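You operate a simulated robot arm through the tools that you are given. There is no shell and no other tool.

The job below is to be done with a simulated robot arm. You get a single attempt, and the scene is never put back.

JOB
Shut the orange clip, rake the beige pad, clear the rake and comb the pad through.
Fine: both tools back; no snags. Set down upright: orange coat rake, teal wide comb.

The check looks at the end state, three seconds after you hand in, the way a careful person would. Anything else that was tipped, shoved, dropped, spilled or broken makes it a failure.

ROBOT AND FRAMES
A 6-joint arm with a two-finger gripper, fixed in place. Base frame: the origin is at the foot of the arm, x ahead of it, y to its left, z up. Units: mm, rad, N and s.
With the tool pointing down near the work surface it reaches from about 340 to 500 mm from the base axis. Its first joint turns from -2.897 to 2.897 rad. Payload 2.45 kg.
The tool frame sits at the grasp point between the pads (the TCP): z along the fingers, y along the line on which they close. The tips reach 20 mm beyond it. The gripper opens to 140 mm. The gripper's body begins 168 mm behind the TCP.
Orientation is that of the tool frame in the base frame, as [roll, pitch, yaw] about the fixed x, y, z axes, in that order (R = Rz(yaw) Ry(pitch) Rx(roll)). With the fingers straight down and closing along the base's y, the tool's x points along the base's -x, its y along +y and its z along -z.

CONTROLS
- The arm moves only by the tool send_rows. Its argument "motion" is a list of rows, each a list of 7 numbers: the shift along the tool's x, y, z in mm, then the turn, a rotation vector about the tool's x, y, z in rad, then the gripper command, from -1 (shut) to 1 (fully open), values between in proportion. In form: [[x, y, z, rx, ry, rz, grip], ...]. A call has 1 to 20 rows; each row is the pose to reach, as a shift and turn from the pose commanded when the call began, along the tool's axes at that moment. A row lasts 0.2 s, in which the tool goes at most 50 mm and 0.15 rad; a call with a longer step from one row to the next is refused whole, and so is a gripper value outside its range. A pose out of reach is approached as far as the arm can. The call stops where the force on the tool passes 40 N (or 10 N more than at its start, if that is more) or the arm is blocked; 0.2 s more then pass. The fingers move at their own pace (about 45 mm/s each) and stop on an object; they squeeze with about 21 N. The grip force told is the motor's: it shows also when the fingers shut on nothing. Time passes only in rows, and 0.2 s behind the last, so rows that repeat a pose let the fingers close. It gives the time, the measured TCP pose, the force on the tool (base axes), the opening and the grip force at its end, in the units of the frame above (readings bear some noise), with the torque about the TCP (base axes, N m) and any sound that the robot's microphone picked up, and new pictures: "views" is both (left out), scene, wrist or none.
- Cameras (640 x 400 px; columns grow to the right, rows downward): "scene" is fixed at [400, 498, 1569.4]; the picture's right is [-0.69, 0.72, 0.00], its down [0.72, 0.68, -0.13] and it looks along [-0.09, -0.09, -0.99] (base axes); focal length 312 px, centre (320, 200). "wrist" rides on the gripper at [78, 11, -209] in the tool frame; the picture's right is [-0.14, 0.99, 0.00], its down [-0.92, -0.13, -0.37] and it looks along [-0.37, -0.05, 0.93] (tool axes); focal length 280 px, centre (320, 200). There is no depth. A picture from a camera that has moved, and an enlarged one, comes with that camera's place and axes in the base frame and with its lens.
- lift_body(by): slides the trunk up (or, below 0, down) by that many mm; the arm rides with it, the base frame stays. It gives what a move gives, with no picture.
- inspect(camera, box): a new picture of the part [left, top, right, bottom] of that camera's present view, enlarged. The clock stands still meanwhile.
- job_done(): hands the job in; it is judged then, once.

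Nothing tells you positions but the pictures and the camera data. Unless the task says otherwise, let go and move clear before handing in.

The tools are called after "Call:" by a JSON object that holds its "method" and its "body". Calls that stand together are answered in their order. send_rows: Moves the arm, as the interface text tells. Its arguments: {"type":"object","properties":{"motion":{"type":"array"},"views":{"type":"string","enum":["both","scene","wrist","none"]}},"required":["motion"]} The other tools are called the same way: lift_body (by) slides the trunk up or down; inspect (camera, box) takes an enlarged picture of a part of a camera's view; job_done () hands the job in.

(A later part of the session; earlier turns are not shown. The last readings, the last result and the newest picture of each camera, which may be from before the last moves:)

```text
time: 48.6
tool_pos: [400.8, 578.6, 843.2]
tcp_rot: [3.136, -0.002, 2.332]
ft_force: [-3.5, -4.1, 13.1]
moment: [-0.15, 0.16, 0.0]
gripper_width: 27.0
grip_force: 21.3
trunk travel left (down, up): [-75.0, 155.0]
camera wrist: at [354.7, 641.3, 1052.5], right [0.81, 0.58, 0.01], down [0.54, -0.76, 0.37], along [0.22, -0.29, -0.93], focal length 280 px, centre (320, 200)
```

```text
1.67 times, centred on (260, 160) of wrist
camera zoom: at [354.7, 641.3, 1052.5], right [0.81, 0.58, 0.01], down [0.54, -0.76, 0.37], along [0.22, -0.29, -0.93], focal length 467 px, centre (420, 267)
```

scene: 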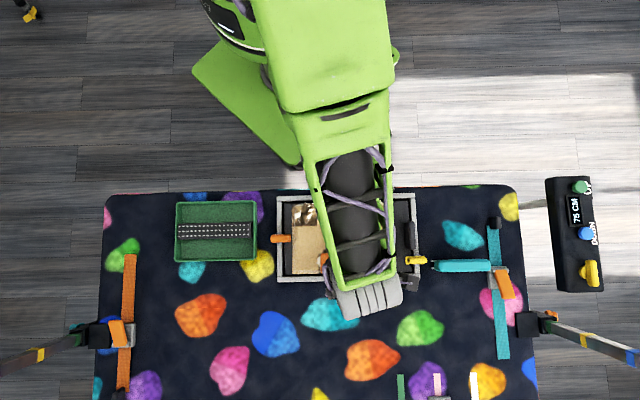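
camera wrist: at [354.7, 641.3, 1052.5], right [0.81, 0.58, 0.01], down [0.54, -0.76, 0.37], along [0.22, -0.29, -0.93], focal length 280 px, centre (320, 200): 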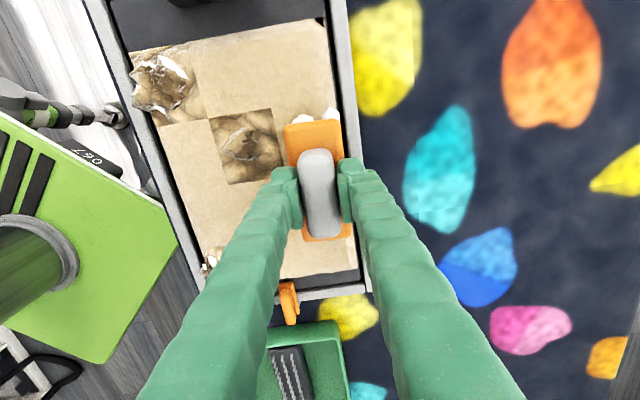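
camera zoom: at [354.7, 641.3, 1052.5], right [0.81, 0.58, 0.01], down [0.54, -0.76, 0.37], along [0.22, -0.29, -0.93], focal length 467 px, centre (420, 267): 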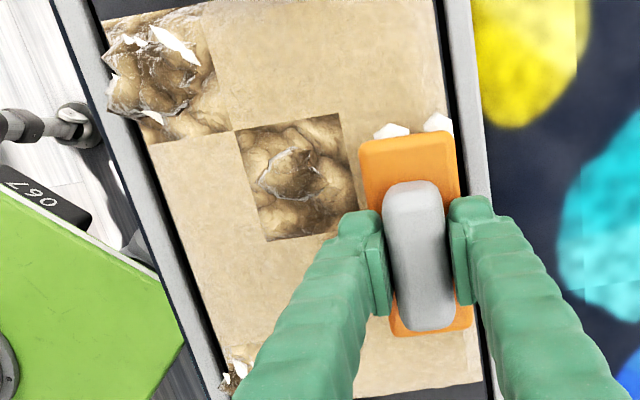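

The middle tuft has lost its white debris and is smaller, so raking works progressively. Lifting and moving to the start of stroke A over the left columns (staying clear of the orange clip).

Call:
{"method": "send_rows", "body": {"motion": [[0, 0, -8, 0, 0, 0, -1], [0, 0, -22, 0, 0, 0, -1], [-16, -31, -22, 0, 0, 0, -1], [-33, -63, -22, 0, 0, 0, -1], [-50, -95, -22, 0, 0, 0, -1], [-62, -118, -22, 0, 0, 0, -1], [-66, -125, -22, 0, 0, 0, -1]], "views": "wrist"}}

Call:
{"method": "inspect", "body": {"camera": "scene", "box": [260, 170, 430, 290]}}

Call:
{"method": "inspect", "body": {"camera": "wrist", "box": [220, 20, 500, 260]}}

```text
time: 50.2
tool_pos: [356.7, 445.1, 864.7]
tcp_rot: [3.135, -0.003, 2.331]
ft_force: [0.4, 0.4, -1.5]
moment: [-0.06, 0.06, -0.01]
gripper_width: 26.8
grip_force: 21.1
trunk travel left (down, up): [-75.0, 155.0]
camera wrist: at [310.9, 507.5, 1073.0], right [0.81, 0.58, 0.0], down [0.54, -0.76, 0.37], along [0.22, -0.29, -0.93], focal length 280 px, centre (320, 200)
```

wrist: 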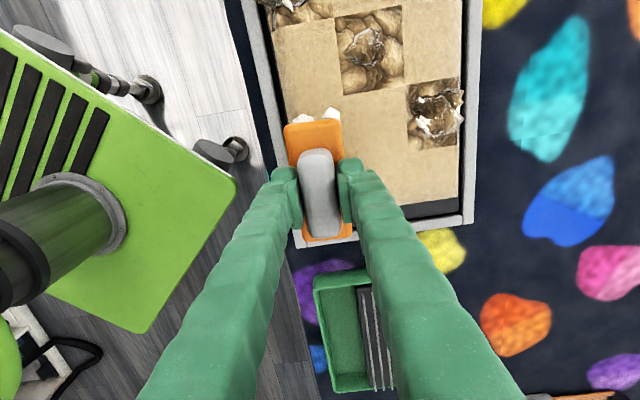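

```text
3.33 times, centred on (345, 230) of scene
camera zoom: at [400.0, 498.0, 1569.4], right [-0.69, 0.72, 0.0], down [0.72, 0.68, -0.13], along [-0.09, -0.09, -0.99], focal length 1040 px, centre (237, 100)
```

zoom: 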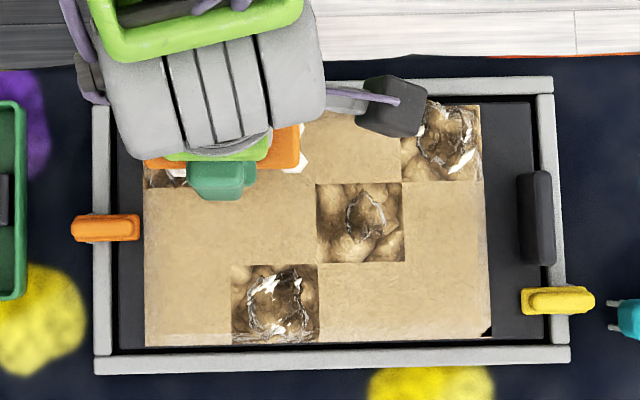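

```text
1.67 times, centred on (360, 140) of wrist
camera zoom: at [310.9, 507.5, 1073.0], right [0.81, 0.58, 0.0], down [0.54, -0.76, 0.37], along [0.22, -0.29, -0.93], focal length 467 px, centre (253, 300)
```

zoom: 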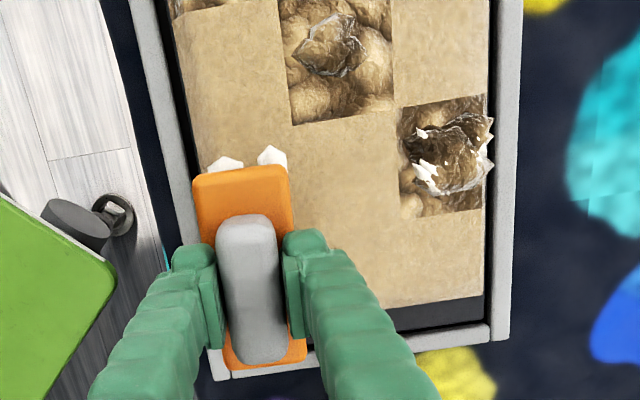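

Call:
{"method": "send_rows", "body": {"motion": [[0, 0, 8, 0, 0, 0, -1], [0, 0, 14, 0, 0, 0, -1], [0, 0, 18, 0, 0, 0, -1], [0, 0, 19.5, 0, 0, 0, -1], [0, 0, 20.5, 0, 0, 0, -1]], "views": "none"}}

```text
time: 51.4
tool_pos: [357.7, 445.6, 843.6]
tcp_rot: [3.135, -0.002, 2.33]
ft_force: [-0.9, -0.9, 1.2]
moment: [-0.06, 0.06, 0.03]
gripper_width: 27.0
grip_force: 20.8
trunk travel left (down, up): [-75.0, 155.0]
```

Call:
{"method": "send_rows", "body": {"motion": [[0, 0, 0.5, 0, 0, 0, -1], [0, 4, 0.5, 0, 0, 0, -1], [0, 10, 0.5, 0, 0, 0, -1], [0, 16, 0.5, 0, 0, 0, -1], [0, 22, 0.5, 0, 0, 0, -1], [0, 28, 0.5, 0, 0, 0, -1], [0, 34, 0.5, 0, 0, 0, -1], [0, 40, 0.5, 0, 0, 0, -1], [0, 46, 0.6, 0, 0, 0, -1], [0, 52, 0.7, 0, 0, 0, -1], [0, 58, 0.8, 0, 0, 0, -1], [0, 64, 0.9, 0, 0, 0, -1]], "views": "none"}}

```text
time: 54.0
tool_pos: [402.7, 488.5, 842.9]
tcp_rot: [3.136, -0.001, 2.331]
ft_force: [-2.6, -2.3, 8.9]
moment: [-0.14, 0.13, -0.04]
gripper_width: 26.8
grip_force: 20.9
trunk travel left (down, up): [-75.0, 155.0]
```

Call:
{"method": "send_rows", "body": {"motion": [[0, 6, 0, 0, 0, 0, -1], [0, 12, 0, 0, 0, 0, -1], [0, 18, 0, 0, 0, 0, -1], [0, 24, 0.1, 0, 0, 0, -1], [0, 30, 0.2, 0, 0, 0, -1], [0, 36, 0.3, 0, 0, 0, -1], [0, 42, 0.4, 0, 0, 0, -1], [0, 48, 0.4, 0, 0, 0, -1], [0, 54, 0.5, 0, 0, 0, -1], [0, 60, 0.5, 0, 0, 0, -1], [0, 64, 0.5, 0, 0, 0, -1]], "views": "wrist"}}

Call:
{"method": "inspect", "body": {"camera": "wrist", "box": [120, 0, 400, 240]}}

```text
time: 56.4
tool_pos: [448.6, 533.3, 843.1]
tcp_rot: [3.138, -0.003, 2.331]
ft_force: [-3.2, -3.0, 9.9]
moment: [-0.17, 0.17, 0.03]
gripper_width: 27.0
grip_force: 21.2
trunk travel left (down, up): [-75.0, 155.0]
camera wrist: at [402.4, 595.5, 1052.5], right [0.81, 0.58, 0.01], down [0.54, -0.76, 0.37], along [0.22, -0.29, -0.93], focal length 280 px, centre (320, 200)
```

wrist: 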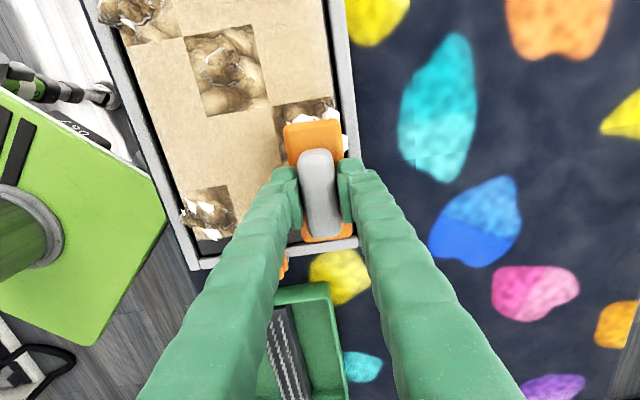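

```text
1.67 times, centred on (260, 120) of wrist
camera zoom: at [402.4, 595.5, 1052.5], right [0.81, 0.58, 0.01], down [0.54, -0.76, 0.37], along [0.22, -0.29, -0.93], focal length 467 px, centre (420, 333)
```

zoom: 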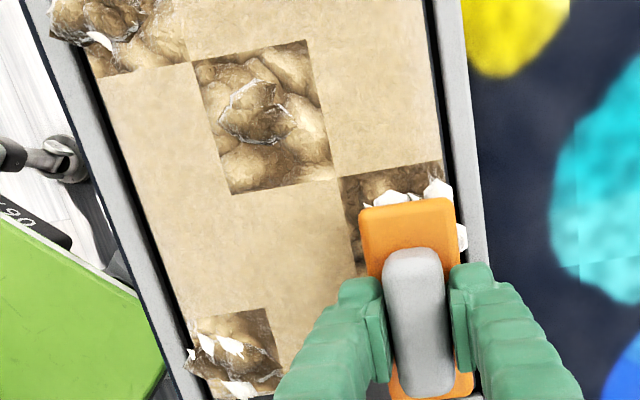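

Progress on all tufts, no snags. I'll repeat passes: lift, return, lower, and stroke again over the left columns.

Call:
{"method": "send_rows", "body": {"motion": [[0, 0, -6, 0, 0, 0, -1], [0, 0, -14, 0, 0, 0, -1], [0, -40, -14, 0, 0, 0, -1], [0, -85, -14, 0, 0, 0, -1], [0, -125, -14, 0, 0, 0, -1], [0, -134, -14, 0, 0, 0, -1], [0, -134, -7, 0, 0, 0, -1], [0, -134, -2.5, 0, 0, 0, -1], [0, -134, -0.5, 0, 0, 0, -1], [0, -130, -0.5, 0, 0, 0, -1], [0, -123, -0.5, 0, 0, 0, -1], [0, -116, -0.5, 0, 0, 0, -1], [0, -109, -0.5, 0, 0, 0, -1], [0, -102, -0.5, 0, 0, 0, -1], [0, -95, -0.4, 0, 0, 0, -1], [0, -88, -0.4, 0, 0, 0, -1], [0, -81, -0.4, 0, 0, 0, -1], [0, -74, -0.3, 0, 0, 0, -1], [0, -67, -0.3, 0, 0, 0, -1], [0, -60, -0.3, 0, 0, 0, -1]], "views": "wrist"}}

Call:
{"method": "inspect", "body": {"camera": "wrist", "box": [160, 0, 440, 240]}}

```text
time: 60.6
tool_pos: [406.5, 492.4, 843.7]
tcp_rot: [3.136, -0.003, 2.332]
ft_force: [-2.4, -3.3, 7.3]
moment: [-0.12, 0.12, 0.0]
gripper_width: 27.0
grip_force: 21.1
trunk travel left (down, up): [-75.0, 155.0]
camera wrist: at [359.2, 554.1, 1052.5], right [0.81, 0.58, 0.01], down [0.54, -0.76, 0.37], along [0.22, -0.29, -0.93], focal length 280 px, centre (320, 200)
```

wrist: 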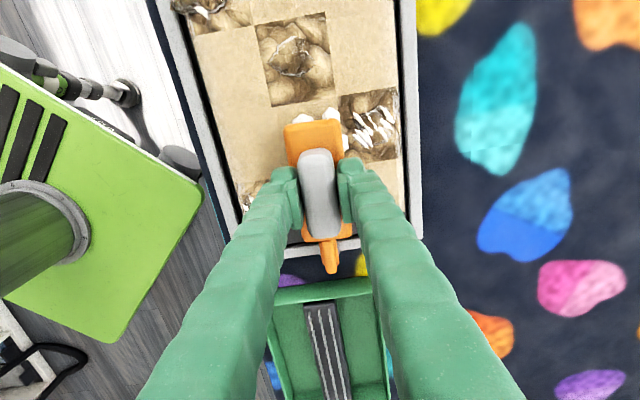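

```text
1.67 times, centred on (300, 120) of wrist
camera zoom: at [359.2, 554.1, 1052.5], right [0.81, 0.58, 0.01], down [0.54, -0.76, 0.37], along [0.22, -0.29, -0.93], focal length 467 px, centre (353, 333)
```

zoom: 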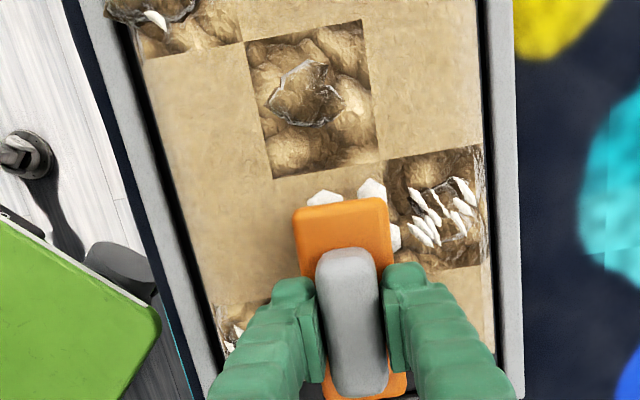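

Call:
{"method": "send_rows", "body": {"motion": [[0, 7, 0, 0, 0, 0, -1], [0, 14, 0, 0, 0, 0, -1], [0, 21, 0, 0, 0, 0, -1], [0, 28, 0.1, 0, 0, 0, -1], [0, 35, 0.1, 0, 0, 0, -1], [0, 42, 0.2, 0, 0, 0, -1], [0, 49, 0.2, 0, 0, 0, -1], [0, 56, 0.3, 0, 0, 0, -1], [0, 62, 0.3, 0, 0, 0, -1], [0, 66, 0.3, 0, 0, 0, -1]], "views": "wrist"}}

Call:
{"method": "inspect", "body": {"camera": "wrist", "box": [120, 0, 400, 240]}}

```text
time: 62.8
tool_pos: [453.8, 537.9, 844.1]
tcp_rot: [3.135, -0.003, 2.332]
ft_force: [-4.0, -2.2, 12.1]
moment: [-0.21, 0.16, 0.02]
gripper_width: 27.1
grip_force: 21.3
trunk travel left (down, up): [-75.0, 155.0]
camera wrist: at [406.6, 600.0, 1052.5], right [0.81, 0.58, 0.01], down [0.54, -0.76, 0.37], along [0.22, -0.29, -0.93], focal length 280 px, centre (320, 200)
```

wrist: 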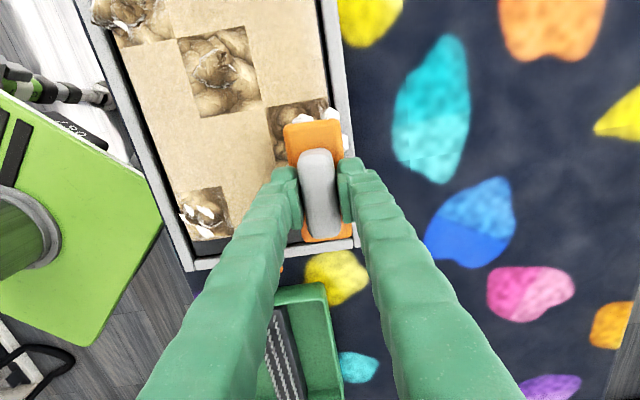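

```text
1.67 times, centred on (260, 120) of wrist
camera zoom: at [406.6, 600.0, 1052.5], right [0.81, 0.58, 0.01], down [0.54, -0.76, 0.37], along [0.22, -0.29, -0.93], focal length 467 px, centre (420, 333)
```

zoom: 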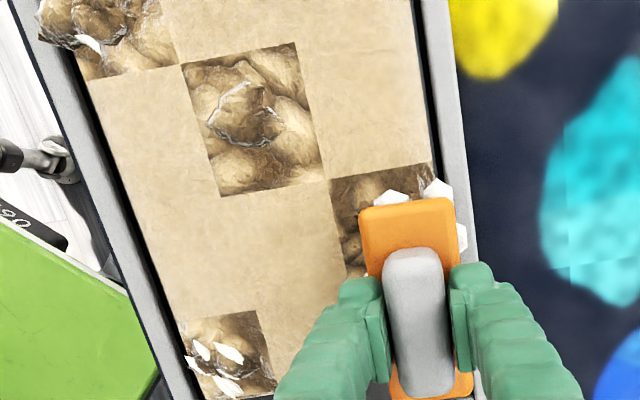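

Let me lift and move over the green clearing tray so the pad can be seen unobstructed.

Call:
{"method": "send_rows", "body": {"motion": [[0, 0, -10, 0, 0, 0, -1], [0, 0, -30, 0, 0, 0, -1], [0, 0, -50, 0, 0, 0, -1], [-35, -10, -55, 0, 0, 0, -1], [-75, -25, -55, 0, 0, 0, -1], [-115, -39, -55, 0, 0, 0, -1], [-155, -52, -55, 0, 0, 0, -1], [-195, -66, -55, 0, 0, 0, -1], [-230, -78, -55, 0, 0, 0, -1], [-255, -86, -55, 0, 0, 0, -1], [-260, -88, -55, 0, 0, 0, -1]], "views": "both"}}

Call:
{"method": "inspect", "body": {"camera": "scene", "box": [270, 180, 430, 290]}}

Call:
{"method": "inspect", "body": {"camera": "wrist", "box": [240, 60, 440, 260]}}

Call:
{"method": "inspect", "body": {"camera": "scene", "box": [160, 170, 280, 280]}}

```text
time: 65.2
tool_pos: [570.8, 287.2, 896.8]
tcp_rot: [3.138, -0.001, 2.332]
ft_force: [-0.2, -0.4, -1.7]
moment: [0.01, -0.03, 0.01]
gripper_width: 27.0
grip_force: 20.7
trunk travel left (down, up): [-75.0, 155.0]
camera wrist: at [523.5, 351.0, 1105.7], right [0.81, 0.58, 0.0], down [0.54, -0.76, 0.37], along [0.22, -0.29, -0.93], focal length 280 px, centre (320, 200)
```

scene: 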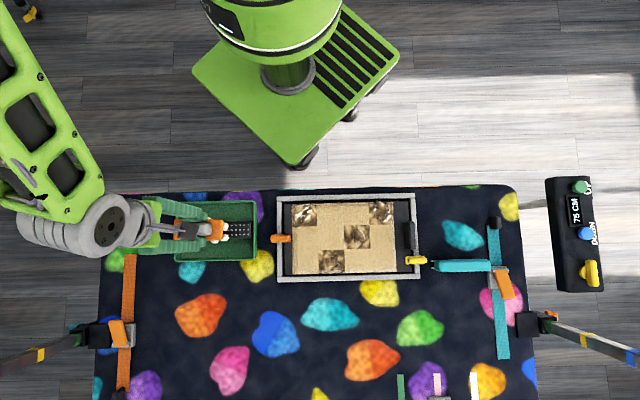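
wrist: 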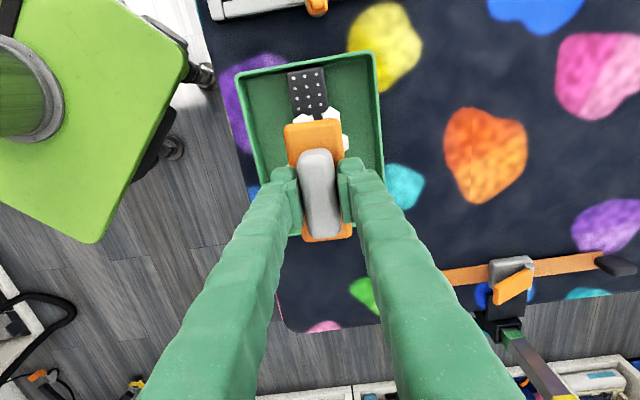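

```text
3.64 times, centred on (350, 235) of scene
camera zoom: at [400.0, 498.0, 1569.4], right [-0.69, 0.72, 0.0], down [0.72, 0.68, -0.13], along [-0.09, -0.09, -0.99], focal length 1135 px, centre (211, 73)
```

zoom: 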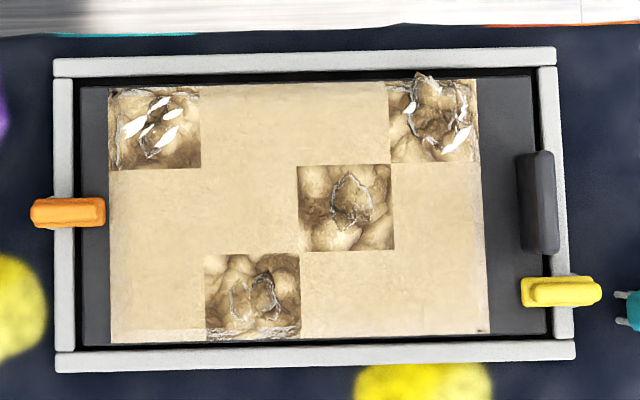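

```text
2.00 times, centred on (340, 160) of wrist
camera zoom: at [523.5, 351.0, 1105.7], right [0.81, 0.58, 0.0], down [0.54, -0.76, 0.37], along [0.22, -0.29, -0.93], focal length 561 px, centre (280, 280)
```

zoom: 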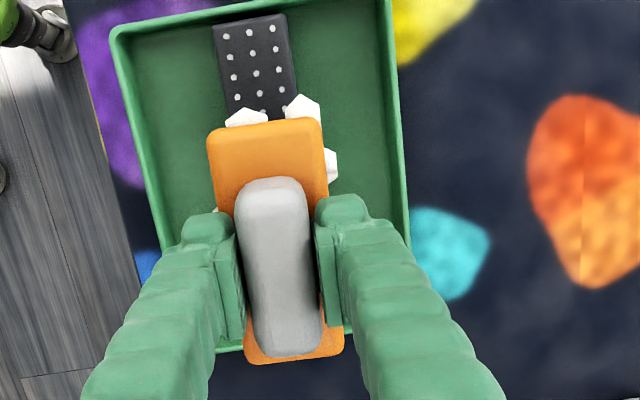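

```text
3.64 times, centred on (220, 225) of scene
camera zoom: at [400.0, 498.0, 1569.4], right [-0.69, 0.72, 0.0], down [0.72, 0.68, -0.13], along [-0.09, -0.09, -0.99], focal length 1135 px, centre (684, 109)
```

zoom: 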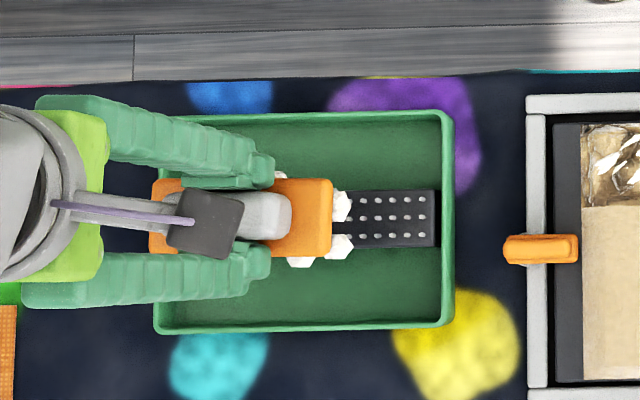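

All tufts are reduced; top-right least. The rake now seems to carry more white fluff on its leading side. I'll do a first clearing pass on the pin strip here: lowering over the strip in small steps to feel the pins.

Call:
{"method": "send_rows", "body": {"motion": [[3, 0, 12, 0, 0, 0, -1], [5, 0, 24, 0, 0, 0, -1], [5, 0, 34, 0, 0, 0, -1], [5, 0, 42, 0, 0, 0, -1], [5, 0, 46, 0, 0, 0, -1]], "views": "wrist"}}

Call:
{"method": "inspect", "body": {"camera": "wrist", "box": [220, 40, 440, 260]}}

```text
time: 66.4
tool_pos: [566.3, 292.6, 853.8]
tcp_rot: [3.136, -0.003, 2.332]
ft_force: [-4.5, -1.5, 25.2]
moment: [-0.15, 0.31, -0.04]
gripper_width: 27.1
grip_force: 20.9
trunk travel left (down, up): [-75.0, 155.0]
camera wrist: at [518.7, 355.2, 1062.5], right [0.81, 0.58, 0.01], down [0.54, -0.76, 0.37], along [0.22, -0.29, -0.93], focal length 280 px, centre (320, 200)
```

wrist: 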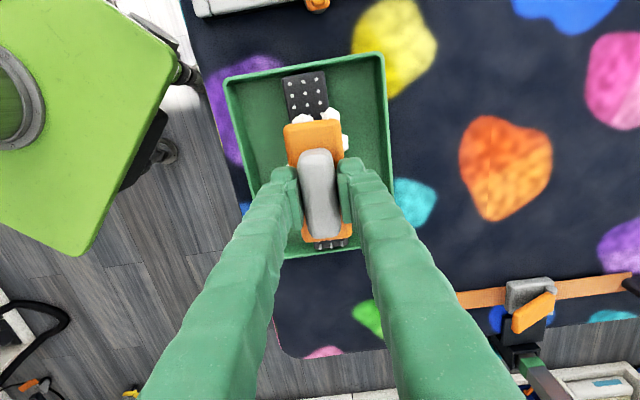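

```text
1.82 times, centred on (330, 150) of wrist
camera zoom: at [518.7, 355.2, 1062.5], right [0.81, 0.58, 0.01], down [0.54, -0.76, 0.37], along [0.22, -0.29, -0.93], focal length 510 px, centre (302, 291)
```

zoom: 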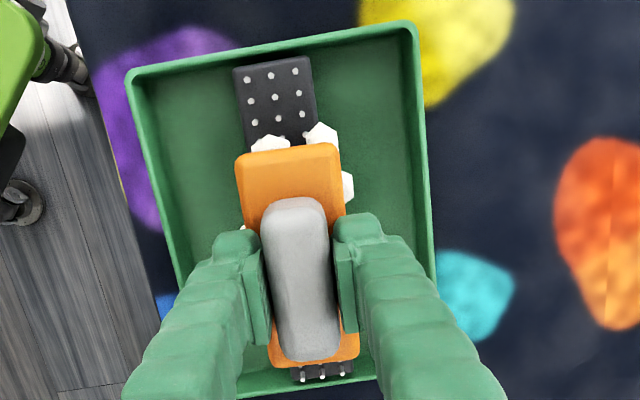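

Pins touched at TCP z ≈ 854. Easing off to light contact.

Call:
{"method": "send_rows", "body": {"motion": [[0, 0, -1.5, 0, 0, 0, -1], [0, 0, -1.5, 0, 0, 0, -1]], "views": "none"}}

```text
time: 67.0
tool_pos: [566.5, 292.4, 853.9]
tcp_rot: [3.136, -0.002, 2.332]
ft_force: [-1.4, 1.9, 20.6]
moment: [-0.08, 0.12, 0.01]
gripper_width: 27.0
grip_force: 20.9
trunk travel left (down, up): [-75.0, 155.0]
```

Call:
{"method": "send_rows", "body": {"motion": [[0, 0, -1.5, 0, 0, 0, -1], [0, 0, -1.5, 0, 0, 0, -1]], "views": "none"}}

```text
time: 67.6
tool_pos: [565.3, 293.8, 854.3]
tcp_rot: [3.136, -0.001, 2.332]
ft_force: [1.6, 2.4, 6.9]
moment: [-0.03, -0.09, 0.02]
gripper_width: 26.9
grip_force: 21.2
trunk travel left (down, up): [-75.0, 155.0]
```

Call:
{"method": "send_rows", "body": {"motion": [[0, 3, 0, 0, 0, 0, -1], [0, 8, 0, 0, 0, 0, -1], [0, 14, 0, 0, 0, 0, -1], [0, 20, 0, 0, 0, 0, -1], [0, 26, 0, 0, 0, 0, -1], [0, 32, 0, 0, 0, 0, -1], [0, 38, 0, 0, 0, 0, -1], [0, 42, 0, 0, 0, 0, -1]], "views": "both"}}

Call:
{"method": "inspect", "body": {"camera": "wrist", "box": [220, 40, 440, 260]}}

Call:
{"method": "inspect", "body": {"camera": "scene", "box": [160, 170, 280, 280]}}

```text
time: 69.4
tool_pos: [597.0, 322.4, 853.7]
tcp_rot: [3.137, -0.002, 2.331]
ft_force: [0.3, 0.6, -0.6]
moment: [0.01, -0.02, -0.01]
gripper_width: 27.0
grip_force: 20.2
trunk travel left (down, up): [-75.0, 155.0]
camera wrist: at [550.3, 384.3, 1062.9], right [0.81, 0.58, 0.0], down [0.54, -0.76, 0.37], along [0.22, -0.29, -0.93], focal length 280 px, centre (320, 200)
```

scene: 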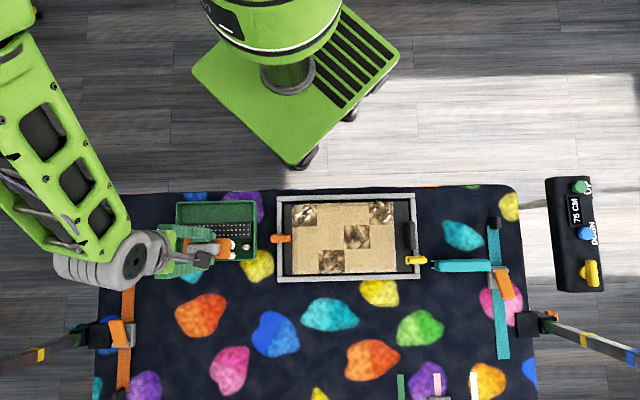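
wrist: 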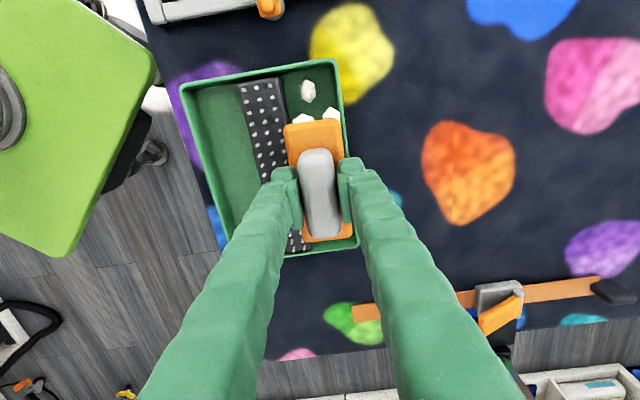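

```text
1.82 times, centred on (330, 150) of wrist
camera zoom: at [550.3, 384.3, 1062.9], right [0.81, 0.58, 0.0], down [0.54, -0.76, 0.37], along [0.22, -0.29, -0.93], focal length 510 px, centre (302, 291)
```

zoom: 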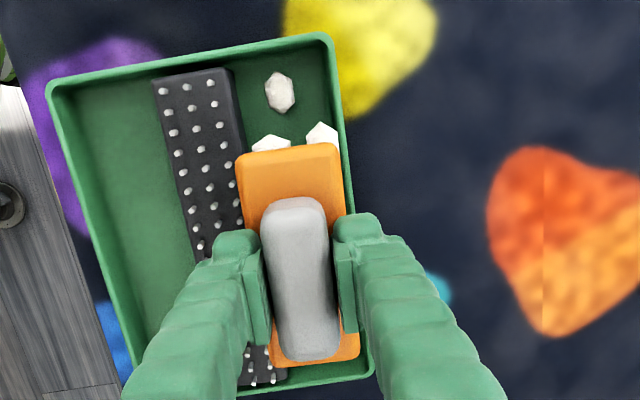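

```text
3.64 times, centred on (220, 225) of scene
camera zoom: at [400.0, 498.0, 1569.4], right [-0.69, 0.72, 0.0], down [0.72, 0.68, -0.13], along [-0.09, -0.09, -0.99], focal length 1135 px, centre (684, 109)
```

zoom: 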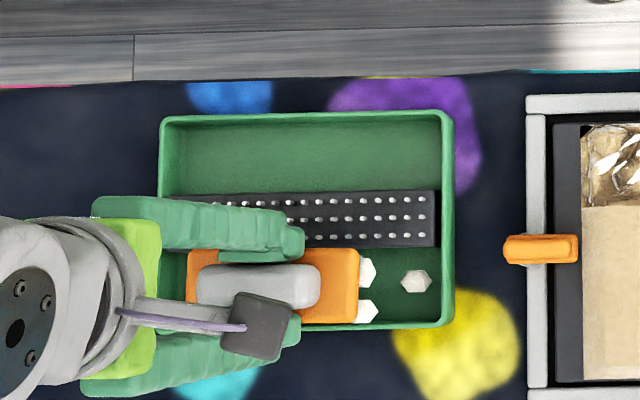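

A fluff ball came off into the green tray, so the pin strip works. I'll drag back across the pins to shed more.

Call:
{"method": "send_rows", "body": {"motion": [[0, -6, -0.5, 0, 0, 0, -1], [0, -12, -0.5, 0, 0, 0, -1], [0, -18, -0.5, 0, 0, 0, -1], [0, -24, -0.5, 0, 0, 0, -1], [0, -30, -0.5, 0, 0, 0, -1], [0, -36, -0.5, 0, 0, 0, -1], [0, -42, -0.5, 0, 0, 0, -1]], "views": "none"}}

```text
time: 71.0
tool_pos: [567.3, 292.6, 854.5]
tcp_rot: [3.138, -0.001, 2.331]
ft_force: [0.4, 0.3, -1.1]
moment: [0.04, 0.0, 0.01]
gripper_width: 26.8
grip_force: 21.1
trunk travel left (down, up): [-75.0, 155.0]
```

Call:
{"method": "send_rows", "body": {"motion": [[0, 0, 1, 0, 0, 0, -1], [0, 0, 1.5, 0, 0, 0, -1]], "views": "none"}}

```text
time: 71.6
tool_pos: [566.8, 291.9, 854.4]
tcp_rot: [3.137, -0.001, 2.331]
ft_force: [-0.1, 0.5, 8.9]
moment: [-0.14, 0.2, -0.02]
gripper_width: 26.8
grip_force: 21.1
trunk travel left (down, up): [-75.0, 155.0]
```

Good contact (~10 N). Dragging on across toward the near side.

Call:
{"method": "send_rows", "body": {"motion": [[0, -4, 0, 0, 0, 0, -1], [0, -10, 0, 0, 0, 0, -1], [0, -16, 0, 0, 0, 0, -1], [0, -22, 0, 0, 0, 0, -1], [0, -28, 0, 0, 0, 0, -1], [0, -34, 0, 0, 0, 0, -1], [0, -40, 0, 0, 0, 0, -1], [0, -44, 0, 0, 0, 0, -1]], "views": "wrist"}}

Call:
{"method": "inspect", "body": {"camera": "wrist", "box": [240, 40, 480, 260]}}

Call:
{"method": "inspect", "body": {"camera": "scene", "box": [160, 170, 280, 280]}}

```text
time: 73.4
tool_pos: [532.6, 260.2, 850.0]
tcp_rot: [3.141, -0.005, 2.331]
ft_force: [1.1, 0.4, -0.8]
moment: [-0.03, 0.05, 0.01]
gripper_width: 26.8
grip_force: 21.2
trunk travel left (down, up): [-75.0, 155.0]
camera wrist: at [487.0, 324.1, 1059.8], right [0.81, 0.58, 0.0], down [0.54, -0.76, 0.37], along [0.21, -0.3, -0.93], focal length 280 px, centre (320, 200)
```

wrist: 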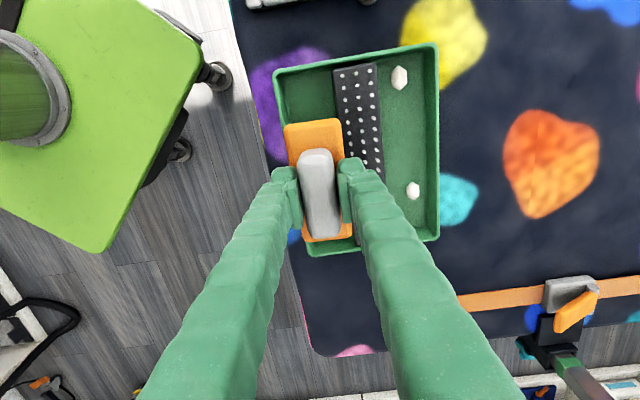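

```text
1.82 times, centred on (360, 150) of wrist
camera zoom: at [487.0, 324.1, 1059.8], right [0.81, 0.58, 0.0], down [0.54, -0.76, 0.37], along [0.21, -0.3, -0.93], focal length 510 px, centre (247, 291)
```

zoom: 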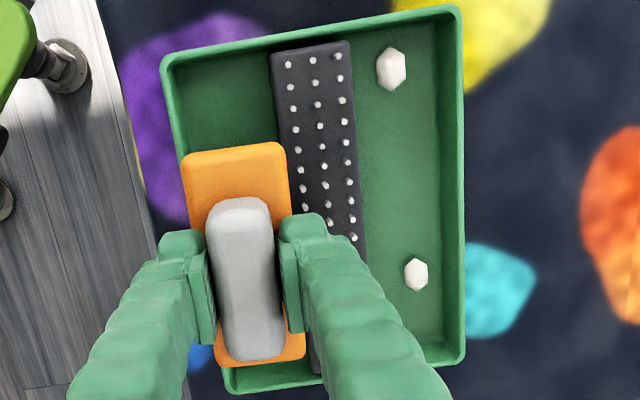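

```text
3.64 times, centred on (220, 225) of scene
camera zoom: at [400.0, 498.0, 1569.4], right [-0.69, 0.72, 0.0], down [0.72, 0.68, -0.13], along [-0.09, -0.09, -0.99], focal length 1135 px, centre (684, 109)
```

zoom: 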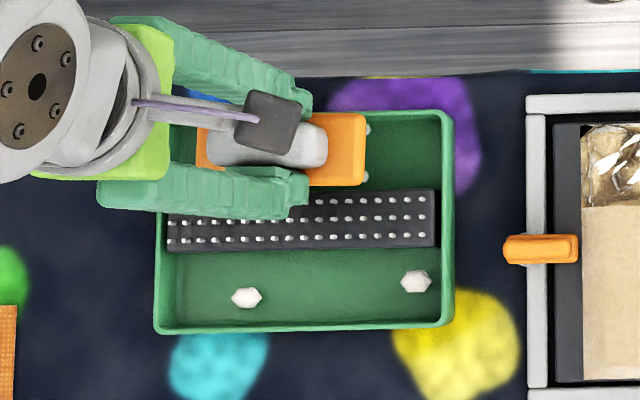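

Two fluff balls are now in the tray and the rake's end looks clean. Checking for remaining bits on the rake.

Call:
{"method": "inspect", "body": {"camera": "scene", "box": [205, 190, 245, 230]}}

Call:
{"method": "inspect", "body": {"camera": "wrist", "box": [270, 100, 370, 260]}}

Call:
{"method": "inspect", "body": {"camera": "scene", "box": [270, 180, 430, 290]}}

```text
10.00 times, centred on (225, 210) of scene
camera zoom: at [400.0, 498.0, 1569.4], right [-0.69, 0.72, 0.0], down [0.72, 0.68, -0.13], along [-0.09, -0.09, -0.99], focal length 3120 px, centre (1270, 100)
```

zoom: 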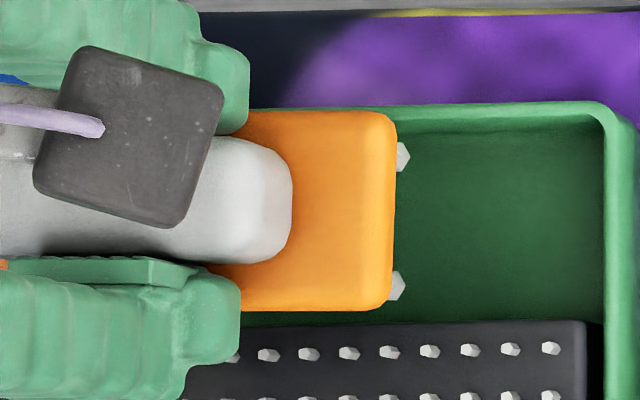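

```text
2.50 times, centred on (320, 180) of wrist
camera zoom: at [487.0, 324.1, 1059.8], right [0.81, 0.58, 0.0], down [0.54, -0.76, 0.37], along [0.21, -0.3, -0.93], focal length 701 px, centre (320, 250)
```

zoom: 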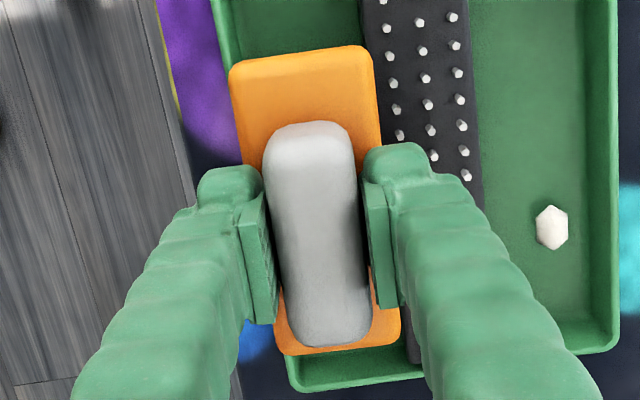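

```text
3.64 times, centred on (350, 235) of scene
camera zoom: at [400.0, 498.0, 1569.4], right [-0.69, 0.72, 0.0], down [0.72, 0.68, -0.13], along [-0.09, -0.09, -0.99], focal length 1135 px, centre (211, 73)
```

zoom: 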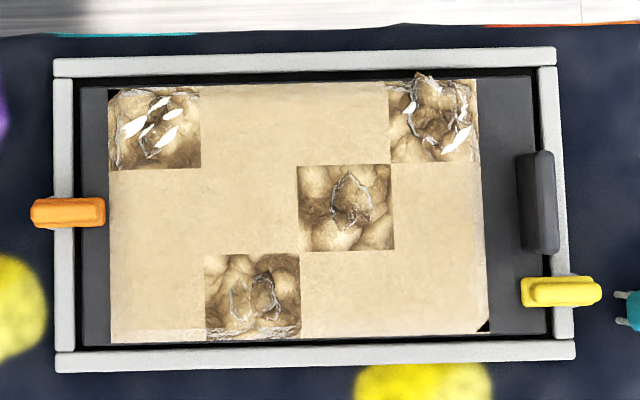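

Call:
{"method": "send_rows", "body": {"motion": [[0, 0, -15, 0, 0, 0, -1], [0, 0, -40, 0, 0, 0, -1], [20, 30, -60, 0, 0, 0, -1], [60, 50, -60, 0, 0, 0, -1], [100, 70, -60, 0, 0, 0, -1], [130, 85, -60, 0, 0, 0, -1]], "views": "both"}}

Call:
{"method": "inspect", "body": {"camera": "scene", "box": [160, 170, 300, 280]}}

Call:
{"method": "inspect", "body": {"camera": "wrist", "box": [220, 40, 420, 300]}}

```text
time: 74.8
tool_pos: [506.8, 415.0, 913.7]
tcp_rot: [3.137, -0.002, 2.331]
ft_force: [0.3, 0.2, -1.1]
moment: [-0.03, -0.04, 0.0]
gripper_width: 27.0
grip_force: 20.7
trunk travel left (down, up): [-75.0, 155.0]
camera wrist: at [460.7, 478.3, 1121.9], right [0.81, 0.58, 0.0], down [0.54, -0.76, 0.37], along [0.22, -0.3, -0.93], focal length 280 px, centre (320, 200)
```

scene: 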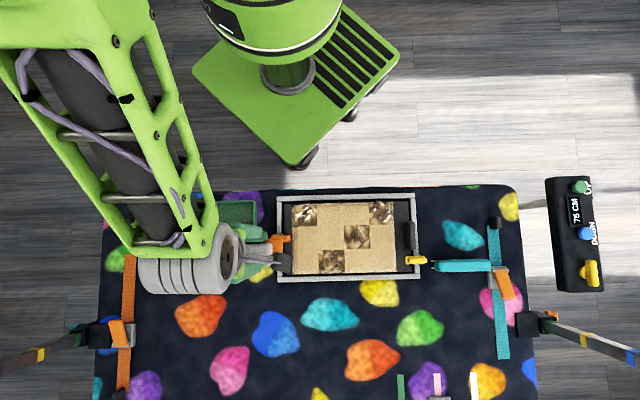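
wrist: 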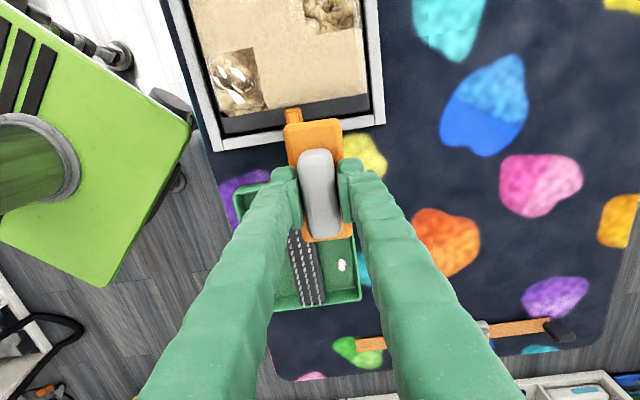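

```text
3.64 times, centred on (230, 225) of scene
camera zoom: at [400.0, 498.0, 1569.4], right [-0.69, 0.72, 0.0], down [0.72, 0.68, -0.13], along [-0.09, -0.09, -0.99], focal length 1135 px, centre (647, 109)
```

zoom: 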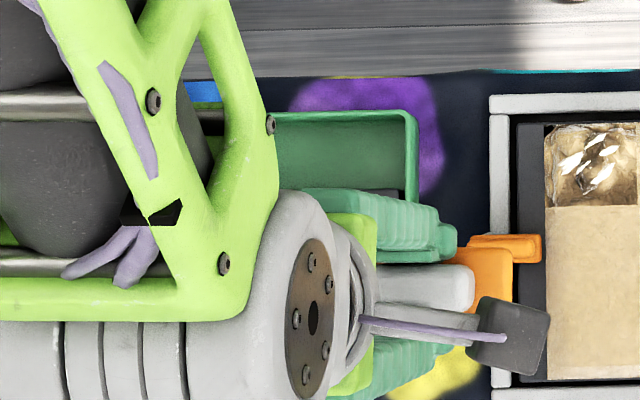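

```text
1.54 times, centred on (320, 170) of wrist
camera zoom: at [460.7, 478.3, 1121.9], right [0.81, 0.58, 0.0], down [0.54, -0.76, 0.37], along [0.22, -0.3, -0.93], focal length 431 px, centre (320, 246)
```

zoom: 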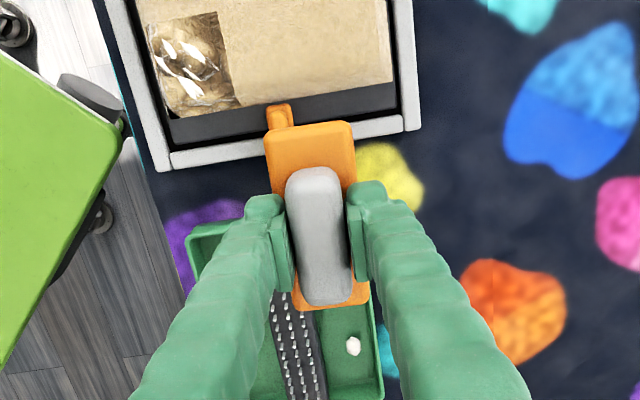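

Rake is clean apart from its own tines. Back to the pad for more raking, starting with the left columns.

Call:
{"method": "send_rows", "body": {"motion": [[20, -15, 0, 0, 0, 0, -1], [55, -40, 0, 0, 0, 0, -1], [90, -65, 0, 0, 0, 0, -1], [115, -84, 0, 0, 0, 0, -1], [126, -91, 5, 0, 0, 0, -1], [126, -91, 25, 0, 0, 0, -1], [126, -91, 45, 0, 0, 0, -1], [126, -91, 60, 0, 0, 0, -1], [126, -91, 66, 0, 0, 0, -1]], "views": "wrist"}}

Call:
{"method": "inspect", "body": {"camera": "wrist", "box": [220, 40, 500, 280]}}

```text
time: 76.8
tool_pos: [353.6, 443.4, 847.0]
tcp_rot: [3.136, -0.001, 2.332]
ft_force: [-0.1, 0.0, -0.7]
moment: [0.01, 0.02, 0.03]
gripper_width: 27.1
grip_force: 21.0
trunk travel left (down, up): [-75.0, 155.0]
camera wrist: at [307.1, 506.0, 1056.1], right [0.81, 0.58, 0.0], down [0.54, -0.76, 0.37], along [0.22, -0.29, -0.93], focal length 280 px, centre (320, 200)
```

wrist: 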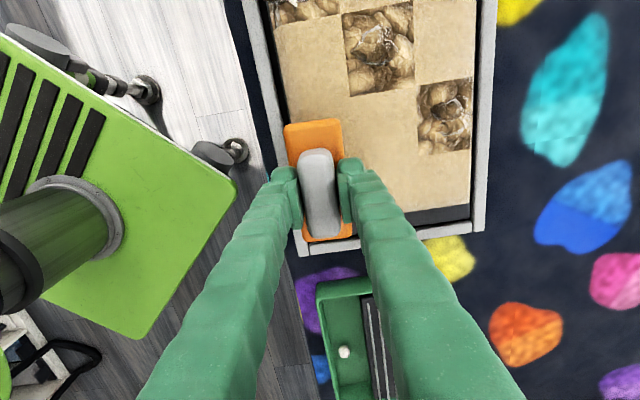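

```text
1.67 times, centred on (360, 160) of wrist
camera zoom: at [307.1, 506.0, 1056.1], right [0.81, 0.58, 0.0], down [0.54, -0.76, 0.37], along [0.22, -0.29, -0.93], focal length 467 px, centre (253, 267)
```

zoom: 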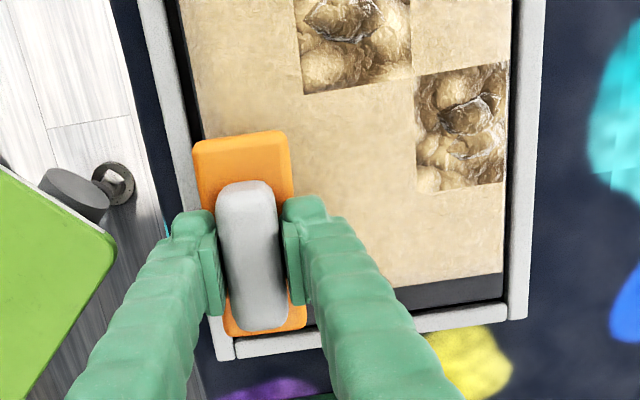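

Call:
{"method": "send_rows", "body": {"motion": [[0, 0, 1.5, 0, 0, 0, -1], [0, 0, 3, 0, 0, 0, -1]], "views": "none"}}

```text
time: 77.4
tool_pos: [353.6, 444.1, 844.3]
tcp_rot: [3.137, -0.003, 2.333]
ft_force: [0.2, -0.1, -0.4]
moment: [-0.01, 0.01, -0.03]
gripper_width: 27.1
grip_force: 21.2
trunk travel left (down, up): [-75.0, 155.0]
```

Call:
{"method": "send_rows", "body": {"motion": [[0, 0, 1, 0, 0, 0, -1], [0, 0, 2, 0, 0, 0, -1]], "views": "none"}}

```text
time: 78.0
tool_pos: [353.5, 444.0, 844.5]
tcp_rot: [3.134, -0.003, 2.333]
ft_force: [-1.7, -0.9, 16.5]
moment: [-0.44, -0.01, 0.01]
gripper_width: 26.9
grip_force: 20.6
trunk travel left (down, up): [-75.0, 155.0]
```

Call:
{"method": "send_rows", "body": {"motion": [[0, 0, -0.7, 0, 0, 0, -1], [0, 5, -0.7, 0, 0, 0, -1], [0, 12, -0.7, 0, 0, 0, -1], [0, 19, -0.7, 0, 0, 0, -1], [0, 26, -0.7, 0, 0, 0, -1], [0, 33, -0.7, 0, 0, 0, -1], [0, 40, -0.6, 0, 0, 0, -1], [0, 47, -0.6, 0, 0, 0, -1], [0, 54, -0.6, 0, 0, 0, -1], [0, 61, -0.5, 0, 0, 0, -1], [0, 68, -0.5, 0, 0, 0, -1], [0, 75, -0.5, 0, 0, 0, -1], [0, 82, -0.4, 0, 0, 0, -1], [0, 89, -0.4, 0, 0, 0, -1], [0, 96, -0.4, 0, 0, 0, -1], [0, 103, -0.3, 0, 0, 0, -1], [0, 110, -0.3, 0, 0, 0, -1], [0, 117, -0.2, 0, 0, 0, -1], [0, 124, -0.2, 0, 0, 0, -1], [0, 131, -0.2, 0, 0, 0, -1]], "views": "wrist"}}

Call:
{"method": "inspect", "body": {"camera": "wrist", "box": [120, 0, 400, 240]}}

```text
time: 82.2
tool_pos: [447.7, 534.1, 843.9]
tcp_rot: [3.135, -0.003, 2.331]
ft_force: [-0.6, -0.4, 3.6]
moment: [-0.08, 0.08, 0.01]
gripper_width: 27.1
grip_force: 20.5
trunk travel left (down, up): [-75.0, 155.0]
camera wrist: at [401.4, 596.3, 1052.5], right [0.81, 0.58, 0.0], down [0.54, -0.76, 0.37], along [0.22, -0.29, -0.93], focal length 280 px, centre (320, 200)
```

wrist: 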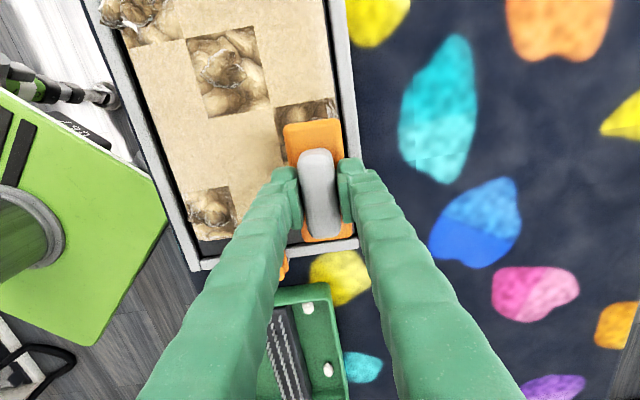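

```text
1.67 times, centred on (260, 120) of wrist
camera zoom: at [401.4, 596.3, 1052.5], right [0.81, 0.58, 0.0], down [0.54, -0.76, 0.37], along [0.22, -0.29, -0.93], focal length 467 px, centre (420, 333)
```

zoom: 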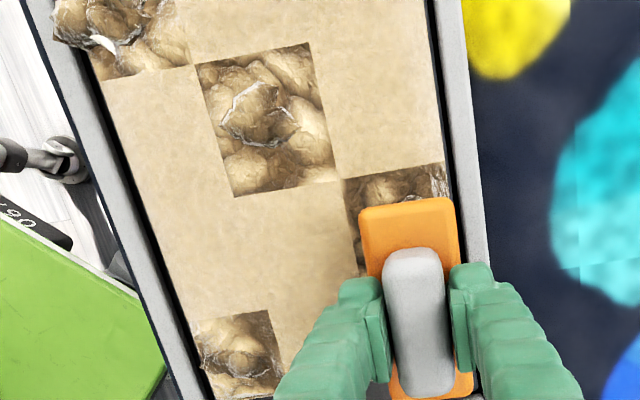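

Left column tufts are fading nicely. Repeating the left pass.

Call:
{"method": "send_rows", "body": {"motion": [[0, 0, -6, 0, 0, 0, -1], [0, 0, -14, 0, 0, 0, -1], [0, -45, -14, 0, 0, 0, -1], [0, -90, -14, 0, 0, 0, -1], [0, -125, -14, 0, 0, 0, -1], [0, -133, -13, 0, 0, 0, -1], [0, -133, -6, 0, 0, 0, -1], [0, -133, -2, 0, 0, 0, -1], [0, -133, 0, 0, 0, 0, -1], [0, -128, 0, 0, 0, 0, -1], [0, -120, 0, 0, 0, 0, -1], [0, -112, 0, 0, 0, 0, -1], [0, -104, 0, 0, 0, 0, -1], [0, -96, 0, 0, 0, 0, -1], [0, -88, 0, 0, 0, 0, -1], [0, -80, 0, 0, 0, 0, -1], [0, -72, 0, 0, 0, 0, -1], [0, -64, 0, 0, 0, 0, -1], [0, -56, 0.1, 0, 0, 0, -1], [0, -48, 0.1, 0, 0, 0, -1]], "views": "none"}}

Call:
{"method": "send_rows", "body": {"motion": [[0, 8, 0, 0, 0, 0, -1], [0, 16, 0.1, 0, 0, 0, -1], [0, 24, 0.1, 0, 0, 0, -1], [0, 32, 0.2, 0, 0, 0, -1], [0, 40, 0.2, 0, 0, 0, -1], [0, 48, 0.3, 0, 0, 0, -1], [0, 50, 0.3, 0, 0, 0, -1]], "views": "wrist"}}

Call:
{"method": "inspect", "body": {"camera": "wrist", "box": [120, 0, 400, 240]}}

```text
time: 86.4
tool_pos: [412.8, 500.5, 844.2]
tcp_rot: [3.136, -0.001, 2.332]
ft_force: [-5.1, -4.4, 15.8]
moment: [-0.2, 0.21, -0.02]
gripper_width: 27.0
grip_force: 20.7
trunk travel left (down, up): [-75.0, 155.0]
```

```text
time: 88.0
tool_pos: [449.0, 534.1, 843.6]
tcp_rot: [3.136, -0.002, 2.333]
ft_force: [-4.0, -4.6, 14.5]
moment: [-0.22, 0.21, -0.03]
gripper_width: 27.1
grip_force: 20.8
trunk travel left (down, up): [-75.0, 155.0]
camera wrist: at [402.2, 596.8, 1052.3], right [0.81, 0.58, 0.0], down [0.54, -0.76, 0.37], along [0.22, -0.29, -0.93], focal length 280 px, centre (320, 200)
```

wrist: 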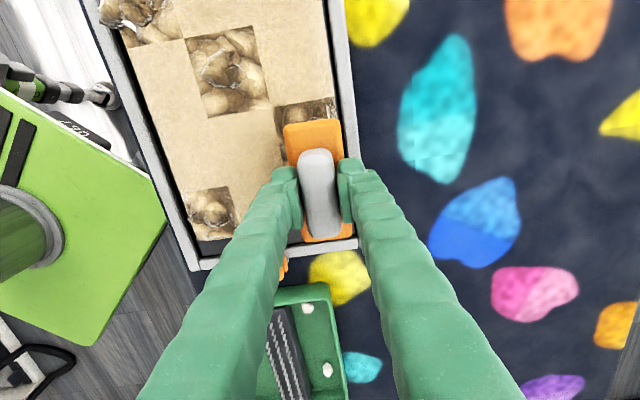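

```text
1.67 times, centred on (260, 120) of wrist
camera zoom: at [402.2, 596.8, 1052.3], right [0.81, 0.58, 0.0], down [0.54, -0.76, 0.37], along [0.22, -0.29, -0.93], focal length 467 px, centre (420, 333)
```

zoom: 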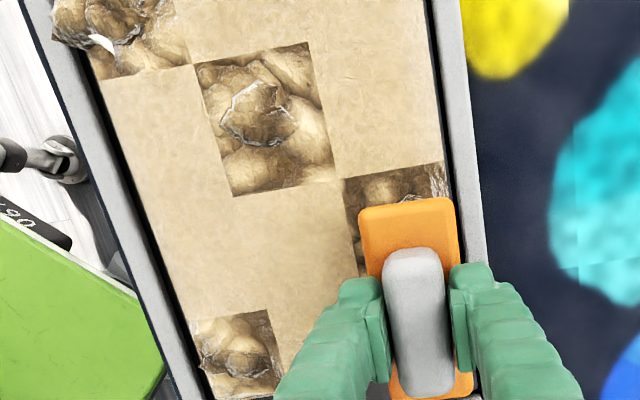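

The three raked tufts now show no white shards; the top-right one still does. Moving to the right columns for more passes there.

Call:
{"method": "send_rows", "body": {"motion": [[0, 0, -8, 0, 0, 0, -1], [0, 0, -24, 0, 0, 0, -1], [20, -20, -24, 0, 0, 0, -1], [50, -50, -24, 0, 0, 0, -1], [80, -80, -24, 0, 0, 0, -1], [110, -110, -24, 0, 0, 0, -1], [130, -130, -24, 0, 0, 0, -1], [135.5, -136, -20, 0, 0, 0, -1], [135.5, -136, -10, 0, 0, 0, -1], [135.5, -136, -4, 0, 0, 0, -1], [135.5, -136, -1, 0, 0, 0, -1]], "views": "wrist"}}

Call:
{"method": "inspect", "body": {"camera": "wrist", "box": [220, 40, 500, 280]}}

Call:
{"method": "inspect", "body": {"camera": "scene", "box": [270, 180, 430, 290]}}

```text
time: 90.4
tool_pos: [256.8, 540.4, 843.6]
tcp_rot: [3.136, -0.001, 2.332]
ft_force: [-1.4, -1.4, 2.4]
moment: [-0.14, 0.04, 0.01]
gripper_width: 27.0
grip_force: 21.3
trunk travel left (down, up): [-75.0, 155.0]
camera wrist: at [210.9, 601.7, 1052.7], right [0.81, 0.58, 0.01], down [0.54, -0.76, 0.37], along [0.22, -0.29, -0.93], focal length 280 px, centre (320, 200)
```

wrist: 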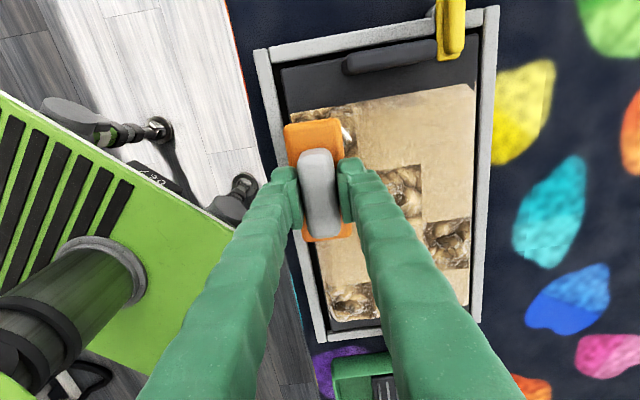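

```text
1.67 times, centred on (360, 160) of wrist
camera zoom: at [210.9, 601.7, 1052.7], right [0.81, 0.58, 0.01], down [0.54, -0.76, 0.37], along [0.22, -0.29, -0.93], focal length 467 px, centre (253, 267)
```

zoom: 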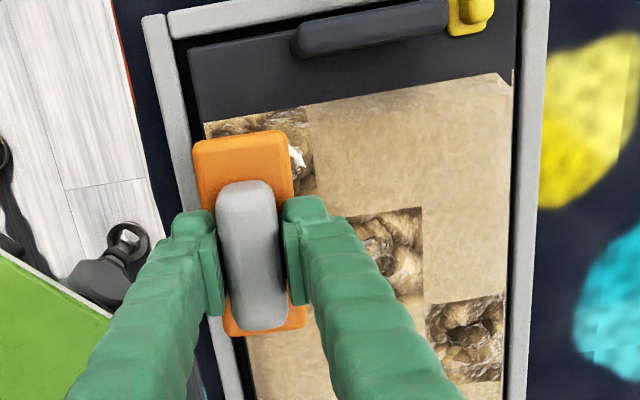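

```text
3.64 times, centred on (350, 235) of scene
camera zoom: at [400.0, 498.0, 1569.4], right [-0.69, 0.72, 0.0], down [0.72, 0.68, -0.13], along [-0.09, -0.09, -0.99], focal length 1135 px, centre (211, 73)
```

zoom: 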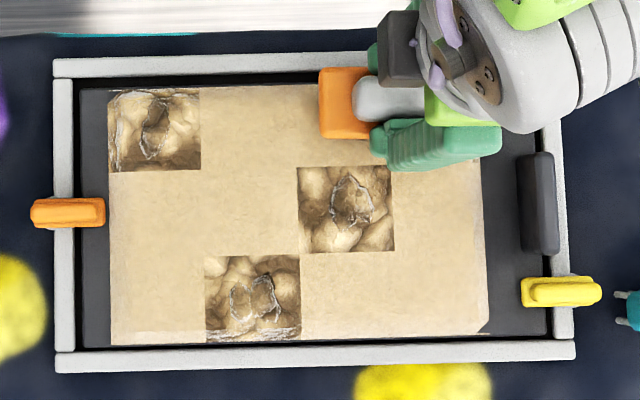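

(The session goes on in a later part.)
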